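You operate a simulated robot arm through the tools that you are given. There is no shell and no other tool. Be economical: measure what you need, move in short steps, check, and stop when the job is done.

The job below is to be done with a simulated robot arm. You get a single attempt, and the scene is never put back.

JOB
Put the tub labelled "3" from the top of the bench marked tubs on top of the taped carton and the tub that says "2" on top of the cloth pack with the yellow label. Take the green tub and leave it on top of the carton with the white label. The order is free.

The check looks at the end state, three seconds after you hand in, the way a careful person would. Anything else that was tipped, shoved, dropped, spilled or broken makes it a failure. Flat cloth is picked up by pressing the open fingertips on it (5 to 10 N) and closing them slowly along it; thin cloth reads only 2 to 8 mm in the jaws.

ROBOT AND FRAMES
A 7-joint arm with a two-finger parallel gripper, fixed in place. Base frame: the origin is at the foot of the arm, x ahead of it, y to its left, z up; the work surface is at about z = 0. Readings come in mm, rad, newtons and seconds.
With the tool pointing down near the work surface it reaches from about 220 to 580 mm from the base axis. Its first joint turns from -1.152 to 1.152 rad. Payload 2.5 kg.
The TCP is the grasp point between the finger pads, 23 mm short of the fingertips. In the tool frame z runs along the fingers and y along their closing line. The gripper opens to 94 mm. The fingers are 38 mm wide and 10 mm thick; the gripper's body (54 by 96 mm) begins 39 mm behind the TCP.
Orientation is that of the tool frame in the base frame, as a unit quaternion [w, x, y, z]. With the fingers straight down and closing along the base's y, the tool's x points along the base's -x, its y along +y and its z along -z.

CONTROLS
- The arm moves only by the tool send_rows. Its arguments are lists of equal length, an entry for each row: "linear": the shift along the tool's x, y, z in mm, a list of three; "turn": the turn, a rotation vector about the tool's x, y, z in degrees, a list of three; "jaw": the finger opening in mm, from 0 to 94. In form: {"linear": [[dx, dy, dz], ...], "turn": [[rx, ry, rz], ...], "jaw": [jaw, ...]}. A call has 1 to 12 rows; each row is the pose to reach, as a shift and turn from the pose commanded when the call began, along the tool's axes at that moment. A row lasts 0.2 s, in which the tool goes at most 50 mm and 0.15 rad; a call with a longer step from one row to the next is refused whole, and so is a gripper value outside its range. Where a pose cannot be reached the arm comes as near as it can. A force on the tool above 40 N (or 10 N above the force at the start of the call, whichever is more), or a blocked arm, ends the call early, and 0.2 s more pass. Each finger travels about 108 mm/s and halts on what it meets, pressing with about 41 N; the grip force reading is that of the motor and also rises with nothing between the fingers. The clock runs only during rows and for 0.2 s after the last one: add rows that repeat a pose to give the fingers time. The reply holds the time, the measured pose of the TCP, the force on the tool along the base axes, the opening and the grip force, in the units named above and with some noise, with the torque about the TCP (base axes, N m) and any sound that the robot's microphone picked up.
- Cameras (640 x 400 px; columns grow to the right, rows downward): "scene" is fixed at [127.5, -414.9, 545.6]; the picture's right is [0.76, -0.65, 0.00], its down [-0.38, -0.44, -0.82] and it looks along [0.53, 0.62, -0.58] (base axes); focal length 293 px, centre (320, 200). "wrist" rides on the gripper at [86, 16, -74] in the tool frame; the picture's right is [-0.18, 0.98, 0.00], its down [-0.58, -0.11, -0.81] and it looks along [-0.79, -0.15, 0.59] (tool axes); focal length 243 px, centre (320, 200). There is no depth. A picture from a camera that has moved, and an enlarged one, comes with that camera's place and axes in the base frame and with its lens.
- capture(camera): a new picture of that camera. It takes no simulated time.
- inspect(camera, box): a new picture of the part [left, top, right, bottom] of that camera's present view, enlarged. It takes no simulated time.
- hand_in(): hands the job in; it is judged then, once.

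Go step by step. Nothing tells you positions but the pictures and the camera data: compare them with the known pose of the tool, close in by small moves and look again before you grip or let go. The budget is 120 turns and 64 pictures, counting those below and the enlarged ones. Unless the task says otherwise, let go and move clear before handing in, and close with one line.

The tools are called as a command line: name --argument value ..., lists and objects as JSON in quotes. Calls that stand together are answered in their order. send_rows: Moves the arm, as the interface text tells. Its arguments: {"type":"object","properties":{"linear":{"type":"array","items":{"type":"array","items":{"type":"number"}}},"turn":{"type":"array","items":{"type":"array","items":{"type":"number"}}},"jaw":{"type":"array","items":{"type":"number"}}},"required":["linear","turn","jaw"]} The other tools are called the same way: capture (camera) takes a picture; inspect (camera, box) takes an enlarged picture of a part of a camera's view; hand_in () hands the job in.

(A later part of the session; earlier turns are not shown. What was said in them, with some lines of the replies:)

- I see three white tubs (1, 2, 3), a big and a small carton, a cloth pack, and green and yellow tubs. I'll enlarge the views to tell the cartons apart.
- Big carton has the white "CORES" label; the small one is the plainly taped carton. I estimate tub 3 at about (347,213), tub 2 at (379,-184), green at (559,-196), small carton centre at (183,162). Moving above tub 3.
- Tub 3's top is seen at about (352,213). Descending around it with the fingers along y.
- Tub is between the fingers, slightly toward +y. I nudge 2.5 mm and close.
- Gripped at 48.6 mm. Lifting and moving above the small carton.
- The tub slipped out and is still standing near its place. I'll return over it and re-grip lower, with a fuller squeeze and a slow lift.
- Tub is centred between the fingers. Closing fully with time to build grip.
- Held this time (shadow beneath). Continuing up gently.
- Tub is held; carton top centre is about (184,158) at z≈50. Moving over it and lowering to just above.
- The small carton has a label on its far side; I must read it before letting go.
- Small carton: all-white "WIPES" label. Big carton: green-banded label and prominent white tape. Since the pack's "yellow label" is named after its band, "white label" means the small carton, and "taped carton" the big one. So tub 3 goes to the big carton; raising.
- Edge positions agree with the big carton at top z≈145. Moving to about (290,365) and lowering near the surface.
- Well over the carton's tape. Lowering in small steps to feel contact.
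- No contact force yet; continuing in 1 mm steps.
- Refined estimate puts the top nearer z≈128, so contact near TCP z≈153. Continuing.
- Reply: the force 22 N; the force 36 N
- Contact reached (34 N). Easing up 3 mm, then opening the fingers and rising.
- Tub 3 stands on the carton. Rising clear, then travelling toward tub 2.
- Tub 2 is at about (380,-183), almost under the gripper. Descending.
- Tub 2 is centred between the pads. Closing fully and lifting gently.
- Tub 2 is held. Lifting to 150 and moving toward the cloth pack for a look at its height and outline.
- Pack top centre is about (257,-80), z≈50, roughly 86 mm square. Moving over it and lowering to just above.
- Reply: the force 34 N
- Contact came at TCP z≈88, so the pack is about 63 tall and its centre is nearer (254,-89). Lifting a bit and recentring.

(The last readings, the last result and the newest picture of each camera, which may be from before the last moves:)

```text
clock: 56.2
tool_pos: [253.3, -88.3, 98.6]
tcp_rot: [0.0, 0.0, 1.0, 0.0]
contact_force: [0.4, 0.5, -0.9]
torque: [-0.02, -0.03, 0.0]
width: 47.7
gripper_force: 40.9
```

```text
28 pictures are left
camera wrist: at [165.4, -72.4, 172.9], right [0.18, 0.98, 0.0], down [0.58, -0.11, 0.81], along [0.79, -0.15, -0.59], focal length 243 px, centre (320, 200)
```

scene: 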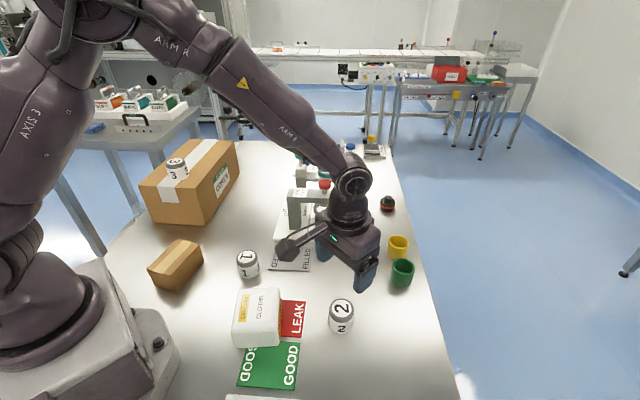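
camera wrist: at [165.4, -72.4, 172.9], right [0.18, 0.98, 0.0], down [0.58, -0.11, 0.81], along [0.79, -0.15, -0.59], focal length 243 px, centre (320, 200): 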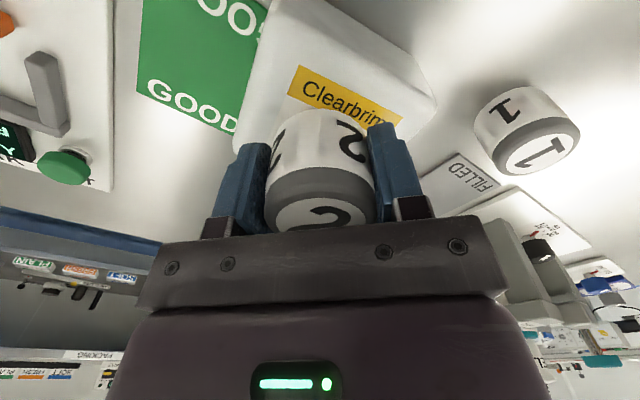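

The corners agree with centre (253,-89). Lowering gently to contact.

send_rows --linear '[[0, 0, 2], [0, 0, 4], [0, 0, 6], [0, 0, 7], [0, 0, 8], [0, 0, 8]]' --turn '[[0, 0, 0], [0, 0, 0], [0, 0, 0], [0, 0, 0], [0, 0, 0], [0, 0, 0]]' --jaw '[0, 0, 0, 0, 0, 0]'

```text
clock: 57.6
tool_pos: [252.2, -89.0, 90.2]
tcp_rot: [0.0, 0.0, 1.0, -0.001]
contact_force: [-0.1, 0.1, 0.3]
torque: [0.04, 0.04, -0.02]
width: 47.8
gripper_force: 40.9
```

send_rows --linear '[[0, 0, 1], [0, 0, 1], [0, 0, 1]]' --turn '[[0, 0, 0], [0, 0, 0], [0, 0, 0]]' --jaw '[0, 0, 0]'

send_rows --linear '[[0, 0, 1], [0, 0, 1], [0, 0, 1]]' --turn '[[0, 0, 0], [0, 0, 0], [0, 0, 0]]' --jaw '[0, 0, 0]'

```text
clock: 58.4
tool_pos: [253.4, -88.2, 89.1]
tcp_rot: [0.0, 0.0, 1.0, 0.0]
contact_force: [0.3, 0.8, -0.7]
torque: [-0.01, -0.01, -0.03]
width: 47.6
gripper_force: 40.9
```

```text
clock: 59.2
tool_pos: [253.2, -88.3, 87.1]
tcp_rot: [0.0, 0.0, 1.0, 0.0]
contact_force: [-0.5, -1.2, -0.9]
torque: [0.0, 0.0, 0.05]
width: 47.6
gripper_force: 41.2
```

send_rows --linear '[[0, 0, 1], [0, 0, 1], [0, 0, 1]]' --turn '[[0, 0, 0], [0, 0, 0], [0, 0, 0]]' --jaw '[0, 0, 0]'

send_rows --linear '[[0, 0, 1], [0, 0, 1], [0, 0, 1]]' --turn '[[0, 0, 0], [0, 0, 0], [0, 0, 0]]' --jaw '[0, 0, 0]'

```text
clock: 60.0
tool_pos: [253.1, -88.0, 87.3]
tcp_rot: [0.0, -0.001, 1.0, 0.0]
contact_force: [-1.5, 1.8, 5.7]
torque: [0.05, -0.06, 0.01]
width: 47.8
gripper_force: 41.2
```

```text
clock: 60.8
tool_pos: [252.2, -88.9, 85.2]
tcp_rot: [0.0, 0.0, 1.0, 0.0]
contact_force: [-4.6, 3.6, 33.5]
torque: [0.08, 0.02, 0.09]
width: 47.7
gripper_force: 41.2
```

Firm contact. Backing off 1.5 mm, opening, and checking.

send_rows --linear '[[0, 0, -1], [0, 0, -1.5], [0, 0, -1.5], [0, 0, -1.5], [0, 0, -1.5], [0, 0, -1.5], [0, 0, -1.5]]' --turn '[[0, 0, 0], [0, 0, 0], [0, 0, 0], [0, 0, 0], [0, 0, 0], [0, 0, 0], [0, 0, 0]]' --jaw '[0, 0, 50, 60, 70, 74, 74]'

send_rows --linear '[[0, 0, -10], [0, 0, -30], [0, 0, -60], [0, 0, -90], [0, 0, -110], [0, 0, -110]]' --turn '[[0, 0, 0], [0, 0, 0], [0, 0, 0], [0, 0, 0], [0, 0, 0], [0, 0, 0]]' --jaw '[76, 76, 76, 76, 76, 76]'

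capture --camera "scene"

```text
clock: 62.4
tool_pos: [252.2, -88.3, 87.7]
tcp_rot: [0.001, 0.0, 1.0, 0.0]
contact_force: [-0.2, 0.0, -0.3]
torque: [-0.05, 0.03, -0.01]
width: 74.0
gripper_force: 0.2
```

```text
clock: 63.8
tool_pos: [253.3, -87.9, 198.5]
tcp_rot: [0.0, 0.0, 1.0, -0.001]
contact_force: [0.7, -0.3, 1.0]
torque: [0.01, 0.0, 0.0]
width: 76.2
gripper_force: 0.1
```

```text
27 pictures are left
```

scene: 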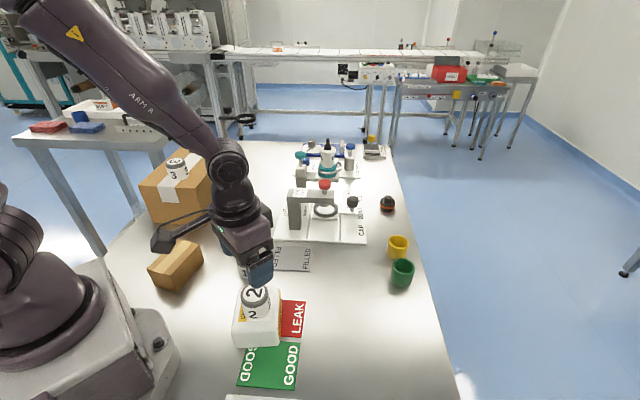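

Tub 2 stands on the pack. Next the green cup: moving out toward it with a 15° turn to stay clear of the yellow one.

send_rows --linear '[[-30, -11, 0], [-70, -25, 0], [-110, -39, 0], [-150, -53, 0], [-190, -67, 0], [-217, -80, 10], [-217, -80, 20], [-217, -80, 20]]' --turn '[[0, 0, 0], [0, 0, -5], [0, 0, -10], [0, 0, -15], [0, 0, -15], [0, 0, -15], [0, 0, -15], [0, 0, -15]]' --jaw '[76, 76, 76, 76, 76, 76, 76, 76]'

capture --camera "wrist"

inspect --camera "scene" --box '[350, 210, 450, 310]'

```text
clock: 65.6
tool_pos: [469.6, -170.0, 178.4]
tcp_rot: [0.0, -0.13, 0.991, 0.0]
contact_force: [1.0, 0.3, -0.3]
torque: [-0.03, 0.0, 0.01]
width: 75.8
gripper_force: 0.0
```

```text
26 pictures are left
camera wrist: at [382.3, -176.7, 252.3], right [-0.08, 1.0, 0.0], down [0.59, 0.05, 0.81], along [0.8, 0.06, -0.59], focal length 243 px, centre (320, 200)
```

wrist: 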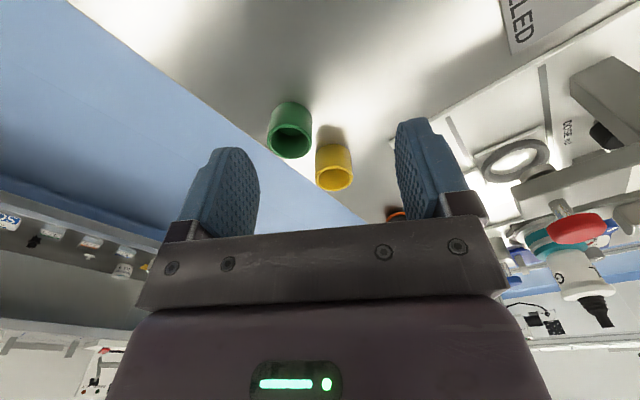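

```text
4.00 times, centred on (400, 260) of scene
camera zoom: at [127.5, -414.9, 545.5], right [0.76, -0.65, 0.0], down [-0.38, -0.44, -0.82], along [0.53, 0.62, -0.58], focal length 1173 px, centre (0, -40)
```

zoom: 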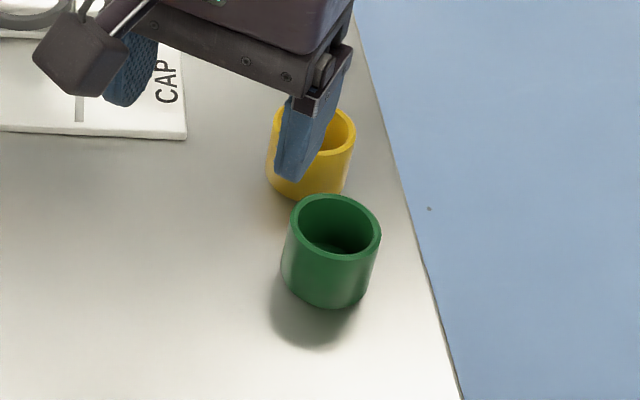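

Green cup centre ≈ (563,-198), height ≈ 42, outside the nominal straight-down reach. I'll try going above it at z≈95 and see how near the arm gets.

send_rows --linear '[[-20, -12, 15], [-42, -26, 35], [-63, -39, 55], [-83, -51, 75], [-83, -51, 82], [-83, -51, 82]]' --turn '[[0, 0, 0], [0, 0, 0], [0, 0, 0], [0, 0, 0], [0, 0, 0], [0, 0, 0]]' --jaw '[74, 74, 74, 74, 74, 74]'

capture --camera "wrist"

```text
clock: 67.0
tool_pos: [563.9, -195.0, 95.1]
tcp_rot: [-0.001, -0.132, 0.991, 0.001]
contact_force: [-0.1, -0.7, 0.4]
torque: [-0.03, -0.02, -0.04]
width: 73.7
gripper_force: 0.0
```

```text
24 pictures are left
camera wrist: at [475.9, -202.1, 170.8], right [-0.08, 1.0, 0.0], down [0.59, 0.05, 0.81], along [0.8, 0.06, -0.59], focal length 243 px, centre (320, 200)
```

wrist: 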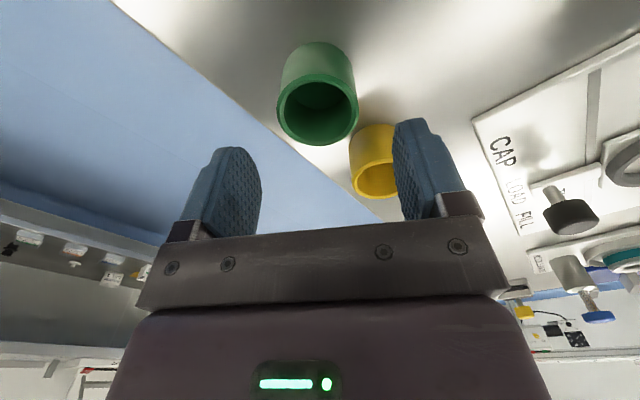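

Vertical reach works here. Cup is nearly centred; descending part-way and checking clearance.

send_rows --linear '[[4, -2, 12], [4, -2, 28], [4, -2, 42], [4, -2, 50], [4, -2, 50]]' --turn '[[0, 0, 0], [0, 0, 0], [0, 0, 0], [0, 0, 0], [0, 0, 0]]' --jaw '[72, 72, 72, 72, 72]'

capture --camera "wrist"

inspect --camera "scene" --box '[350, 200, 450, 300]'

```text
clock: 68.2
tool_pos: [560.4, -197.5, 46.1]
tcp_rot: [0.001, -0.131, 0.991, 0.0]
contact_force: [-0.3, 0.2, 0.5]
torque: [0.01, 0.02, 0.01]
width: 71.8
gripper_force: 0.0
```

```text
23 pictures are left
camera wrist: at [471.5, -205.4, 121.2], right [-0.08, 1.0, 0.0], down [0.59, 0.05, 0.81], along [0.8, 0.06, -0.59], focal length 243 px, centre (320, 200)
```

wrist: 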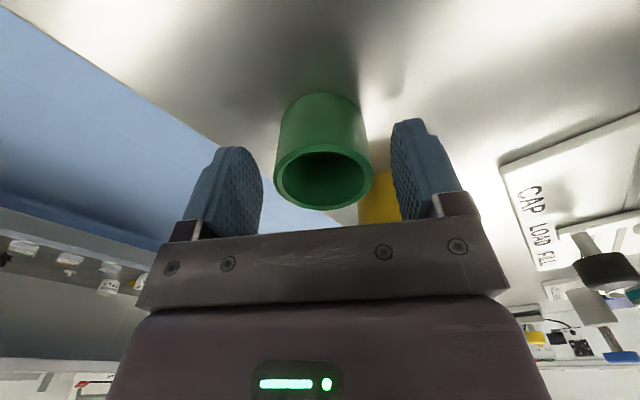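

```text
4.00 times, centred on (400, 250) of scene
camera zoom: at [127.5, -414.9, 545.5], right [0.76, -0.65, 0.0], down [-0.38, -0.44, -0.82], along [0.53, 0.62, -0.58], focal length 1173 px, centre (0, 0)
```

zoom: 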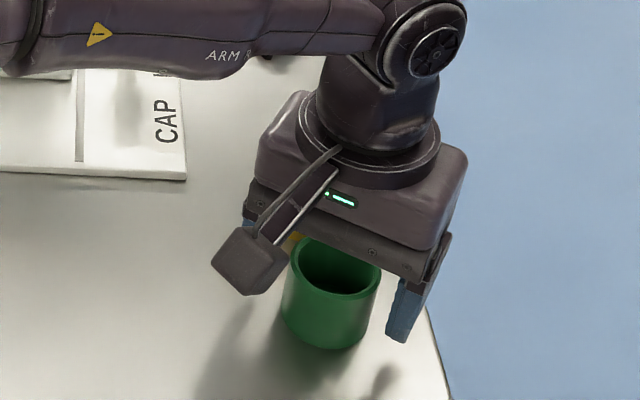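

Good centring and clearance. Going down to z≈24 and closing.

send_rows --linear '[[0, 0, 8], [0, 0, 16], [0, 0, 21], [0, 0, 21], [0, 0, 21], [0, 0, 21], [0, 0, 21], [0, 0, 21], [0, 0, 21], [0, 0, 21]]' --turn '[[0, 0, 0], [0, 0, 0], [0, 0, 0], [0, 0, 0], [0, 0, 0], [0, 0, 0], [0, 0, 0], [0, 0, 0], [0, 0, 0], [0, 0, 0]]' --jaw '[72, 72, 72, 64, 56, 48, 36, 20, 0, 0]'

capture --camera "wrist"

```text
clock: 70.4
tool_pos: [556.1, -197.3, 25.1]
tcp_rot: [-0.001, -0.131, 0.991, 0.001]
contact_force: [-0.1, 0.6, 0.4]
torque: [0.03, -0.04, 0.02]
width: 48.0
gripper_force: 40.9
out of reach, approached as far as the arm can: row 2, 3, 4, 5, 6, 7, 8, 9, 10
```

```text
21 pictures are left
camera wrist: at [467.9, -204.2, 99.7], right [-0.08, 1.0, 0.0], down [0.59, 0.05, 0.81], along [0.8, 0.06, -0.59], focal length 243 px, centre (320, 200)
```

wrist: 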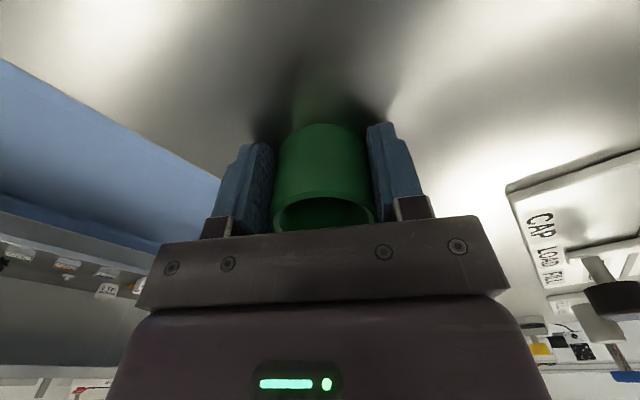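

Gripped at 48 mm (offset only ~5 mm). Lifting gently.

send_rows --linear '[[0, 0, -1], [0, 0, -3], [1, 0, -6], [2, 0, -11], [3, 0, -18], [4, 0, -27], [5, 0, -38], [6, 0, -50], [7, 0, -63], [8, 0, -75], [8, 0, -82], [8, 0, -85]]' --turn '[[0, 0, 0], [0, 0, 0], [0, 0, 0], [0, 0, 0], [0, 0, 0], [0, 0, 0], [0, 0, 0], [0, 0, 0], [0, 0, 0], [0, 0, 0], [0, 0, 0], [0, 0, 0]]' --jaw '[0, 0, 0, 0, 0, 0, 0, 0, 0, 0, 0, 0]'

capture --camera "wrist"

```text
clock: 73.0
tool_pos: [547.9, -197.8, 110.4]
tcp_rot: [0.0, -0.132, 0.991, 0.0]
contact_force: [-0.3, -0.1, 0.2]
torque: [0.01, -0.01, 0.0]
width: 47.8
gripper_force: 40.5
```

```text
20 pictures are left
camera wrist: at [460.3, -206.6, 184.9], right [-0.08, 1.0, 0.0], down [0.59, 0.05, 0.81], along [0.8, 0.06, -0.59], focal length 243 px, centre (320, 200)
```

wrist: 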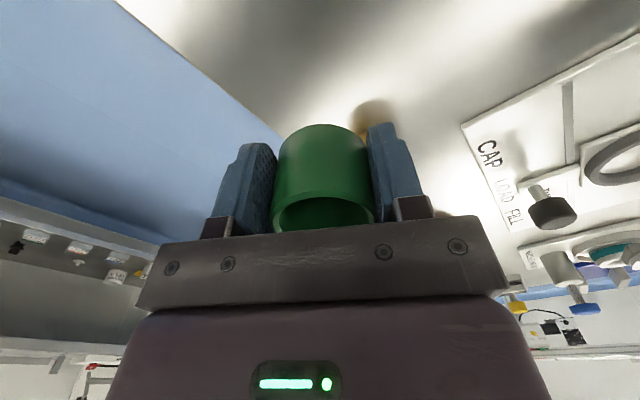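

Held firmly. Raising to ~220 and travelling to the small (white-label) carton.

send_rows --linear '[[0, 0, -8], [0, 0, -25], [0, 0, -48], [0, 0, -72], [0, 0, -95], [0, 0, -108], [8, 13, -110], [24, 40, -110], [42, 70, -110], [60, 101, -110], [78, 132, -110], [94, 158, -110]]' --turn '[[0, 0, 0], [0, 0, 0], [0, 0, 0], [0, 0, 0], [0, 0, 0], [0, 0, 0], [0, 0, 0], [0, 0, 0], [0, 0, 0], [0, 0, 0], [0, 0, 0], [0, 0, 0]]' --jaw '[0, 0, 0, 0, 0, 0, 0, 0, 0, 0, 0, 0]'

send_rows --linear '[[8, 13, 0], [24, 40, 0], [40, 68, 0], [56, 95, 0], [72, 122, 0], [88, 149, 0], [104, 176, 0], [118, 200, 0], [130, 219, 0], [137, 230, 0], [139, 234, 0], [139, 234, 0]]' --turn '[[0, 0, 0], [0, 0, 3], [0, 0, 6], [0, 0, 9], [0, 0, 12], [0, 0, 15], [0, 0, 15], [0, 0, 15], [0, 0, 15], [0, 0, 15], [0, 0, 15], [0, 0, 15]]' --jaw '[0, 0, 0, 0, 0, 0, 0, 0, 0, 0, 0, 0]'

capture --camera "scene"

```text
clock: 75.6
tool_pos: [417.8, -72.6, 219.2]
tcp_rot: [0.0, -0.131, 0.991, 0.0]
contact_force: [-0.3, -0.1, -0.6]
torque: [0.01, 0.01, 0.0]
width: 48.0
gripper_force: 41.5
```

```text
clock: 78.2
tool_pos: [221.9, 118.6, 220.6]
tcp_rot: [0.0, 0.0, 1.0, 0.0]
contact_force: [0.7, 0.3, -0.2]
torque: [-0.02, 0.02, 0.0]
width: 47.9
gripper_force: 41.3
```

```text
19 pictures are left
```

scene: 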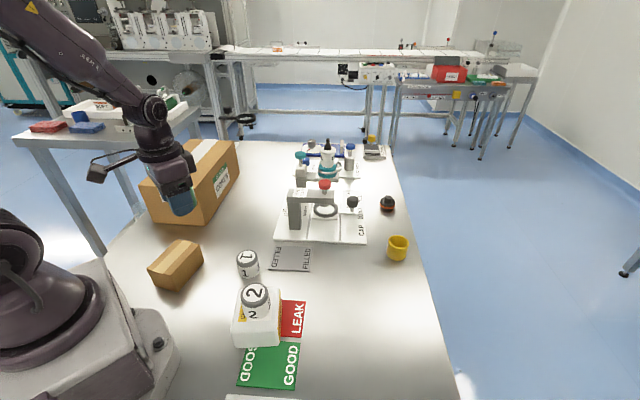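

Moving over the carton centre (184,158) and lowering to the height known to be free.

send_rows --linear '[[6, 6, 0], [18, 19, 0], [30, 32, 0], [37, 39, 0], [38, 40, 6], [38, 40, 22], [38, 40, 45], [38, 40, 70], [38, 40, 95], [38, 40, 116], [38, 40, 129], [38, 40, 134]]' --turn '[[0, 0, 0], [0, 0, 0], [0, 0, 0], [0, 0, 0], [0, 0, 0], [0, 0, 0], [0, 0, 0], [0, 0, 0], [0, 0, 0], [0, 0, 0], [0, 0, 0], [0, 0, 0]]' --jaw '[0, 0, 0, 0, 0, 0, 0, 0, 0, 0, 0, 0]'

capture --camera "wrist"

inspect --camera "scene" --box '[120, 200, 240, 320]'

```text
clock: 80.8
tool_pos: [183.6, 159.6, 84.7]
tcp_rot: [0.0, -0.001, 1.0, 0.0]
contact_force: [0.0, -0.1, -0.4]
torque: [0.0, 0.01, 0.04]
width: 47.9
gripper_force: 40.7
```

```text
18 pictures are left
camera wrist: at [96.3, 175.7, 160.7], right [0.18, 0.98, 0.0], down [0.58, -0.11, 0.81], along [0.79, -0.15, -0.59], focal length 243 px, centre (320, 200)
```

wrist: 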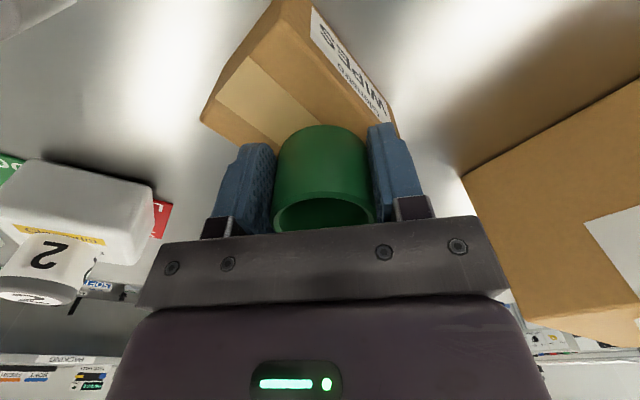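

```text
3.33 times, centred on (180, 260) of scene
camera zoom: at [127.5, -414.9, 545.6], right [0.76, -0.65, 0.0], down [-0.38, -0.44, -0.82], along [0.53, 0.62, -0.58], focal length 977 px, centre (787, 0)
```

zoom: 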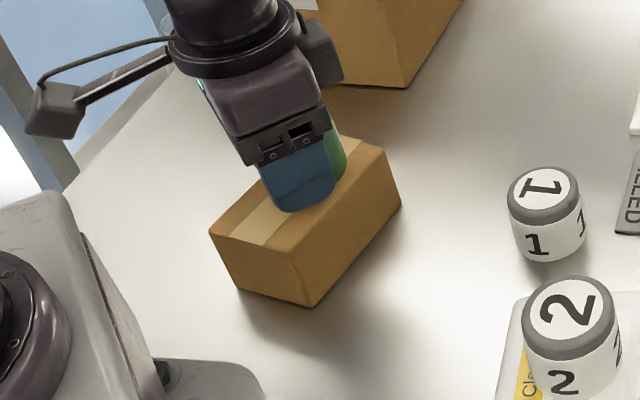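

Cup sits above the carton's middle with good margin. Lowering in small steps.

send_rows --linear '[[0, 0, 1], [0, 0, 3], [0, 0, 4], [0, 0, 4]]' --turn '[[0, 0, 0], [0, 0, 0], [0, 0, 0], [0, 0, 0]]' --jaw '[0, 0, 0, 0]'

send_rows --linear '[[0, 0, 1], [0, 0, 2], [0, 0, 2]]' --turn '[[0, 0, 0], [0, 0, 0], [0, 0, 0]]' --jaw '[0, 0, 0]'

```text
clock: 81.8
tool_pos: [183.4, 158.6, 81.4]
tcp_rot: [0.001, -0.001, 1.0, 0.001]
contact_force: [-1.2, 1.5, 15.2]
torque: [-0.08, 0.0, 0.0]
width: 48.0
gripper_force: 40.9
```

```text
clock: 82.4
tool_pos: [183.9, 159.0, 81.1]
tcp_rot: [0.0, -0.002, 1.0, 0.001]
contact_force: [-1.9, -2.4, 13.7]
torque: [-0.09, -0.08, -0.02]
width: 47.8
gripper_force: 40.8
stopped in row 2: the force on the tool passed its limit at 45 N (the readings are from after the stop); the commanded pose is now the measured one
```

Contact. Checking it has settled, then backing off about 1 mm and opening.

send_rows --linear '[[0, 0, -0.7], [0, 0, -0.7], [0, 0, -0.7], [0, 0, -0.7], [0, 0, -0.7], [0, 0, -0.7]]' --turn '[[0, 0, 0], [0, 0, 0], [0, 0, 0], [0, 0, 0], [0, 0, 0], [0, 0, 0]]' --jaw '[0, 50, 58, 66, 72, 72]'

send_rows --linear '[[0, 0, -10], [0, 0, -30], [0, 0, -60], [0, 0, -100], [0, 0, -140], [-20, -20, -160], [-20, -20, -160]]' --turn '[[0, 0, 0], [0, 0, 0], [0, 0, 0], [0, 0, 0], [0, 0, 0], [0, 0, 0], [0, 0, 0]]' --jaw '[76, 76, 76, 76, 76, 76, 76]'

capture --camera "scene"

inspect --camera "scene" --box '[120, 130, 310, 320]'

```text
clock: 83.8
tool_pos: [183.3, 159.6, 81.3]
tcp_rot: [0.001, -0.001, 1.0, 0.001]
contact_force: [-0.5, 0.3, -0.3]
torque: [-0.01, 0.01, 0.03]
width: 72.2
gripper_force: 0.0
```

```text
clock: 85.4
tool_pos: [202.5, 137.2, 240.9]
tcp_rot: [0.001, -0.002, 1.0, 0.001]
contact_force: [-0.3, 0.6, 0.8]
torque: [0.02, 0.02, 0.01]
width: 76.1
gripper_force: 0.0
```

```text
16 pictures are left
```

scene: 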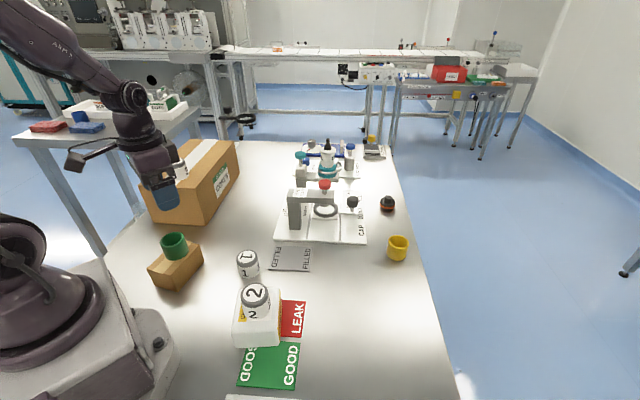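

```text
2.11 times, centred on (215, 225) of scene
camera zoom: at [127.5, -414.9, 545.5], right [0.76, -0.65, 0.0], down [-0.38, -0.44, -0.82], along [0.53, 0.62, -0.58], focal length 617 px, centre (541, 147)
```

zoom: 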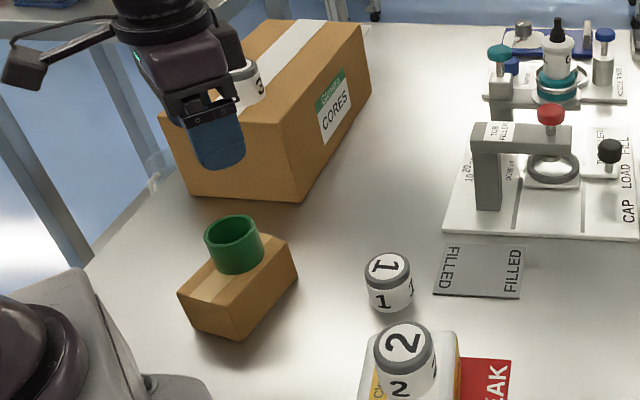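

All three tubs stand upright where they belong, everything else looks undisturbed, and the gripper is open and clear. I'm handing in.

hand_in

```text
The job is handed in.
```

I handed in the job with tub 3 on the big taped carton, tub 2 on the cloth pack with the yellow label, and the green tub on the small carton with the white "WIPES" label. Both cartons have tape and a label; I took the small one as the "white label" carton because its label is all white and the big one's has a green band. Tub 3 slipped out of the first grip but stayed upright.
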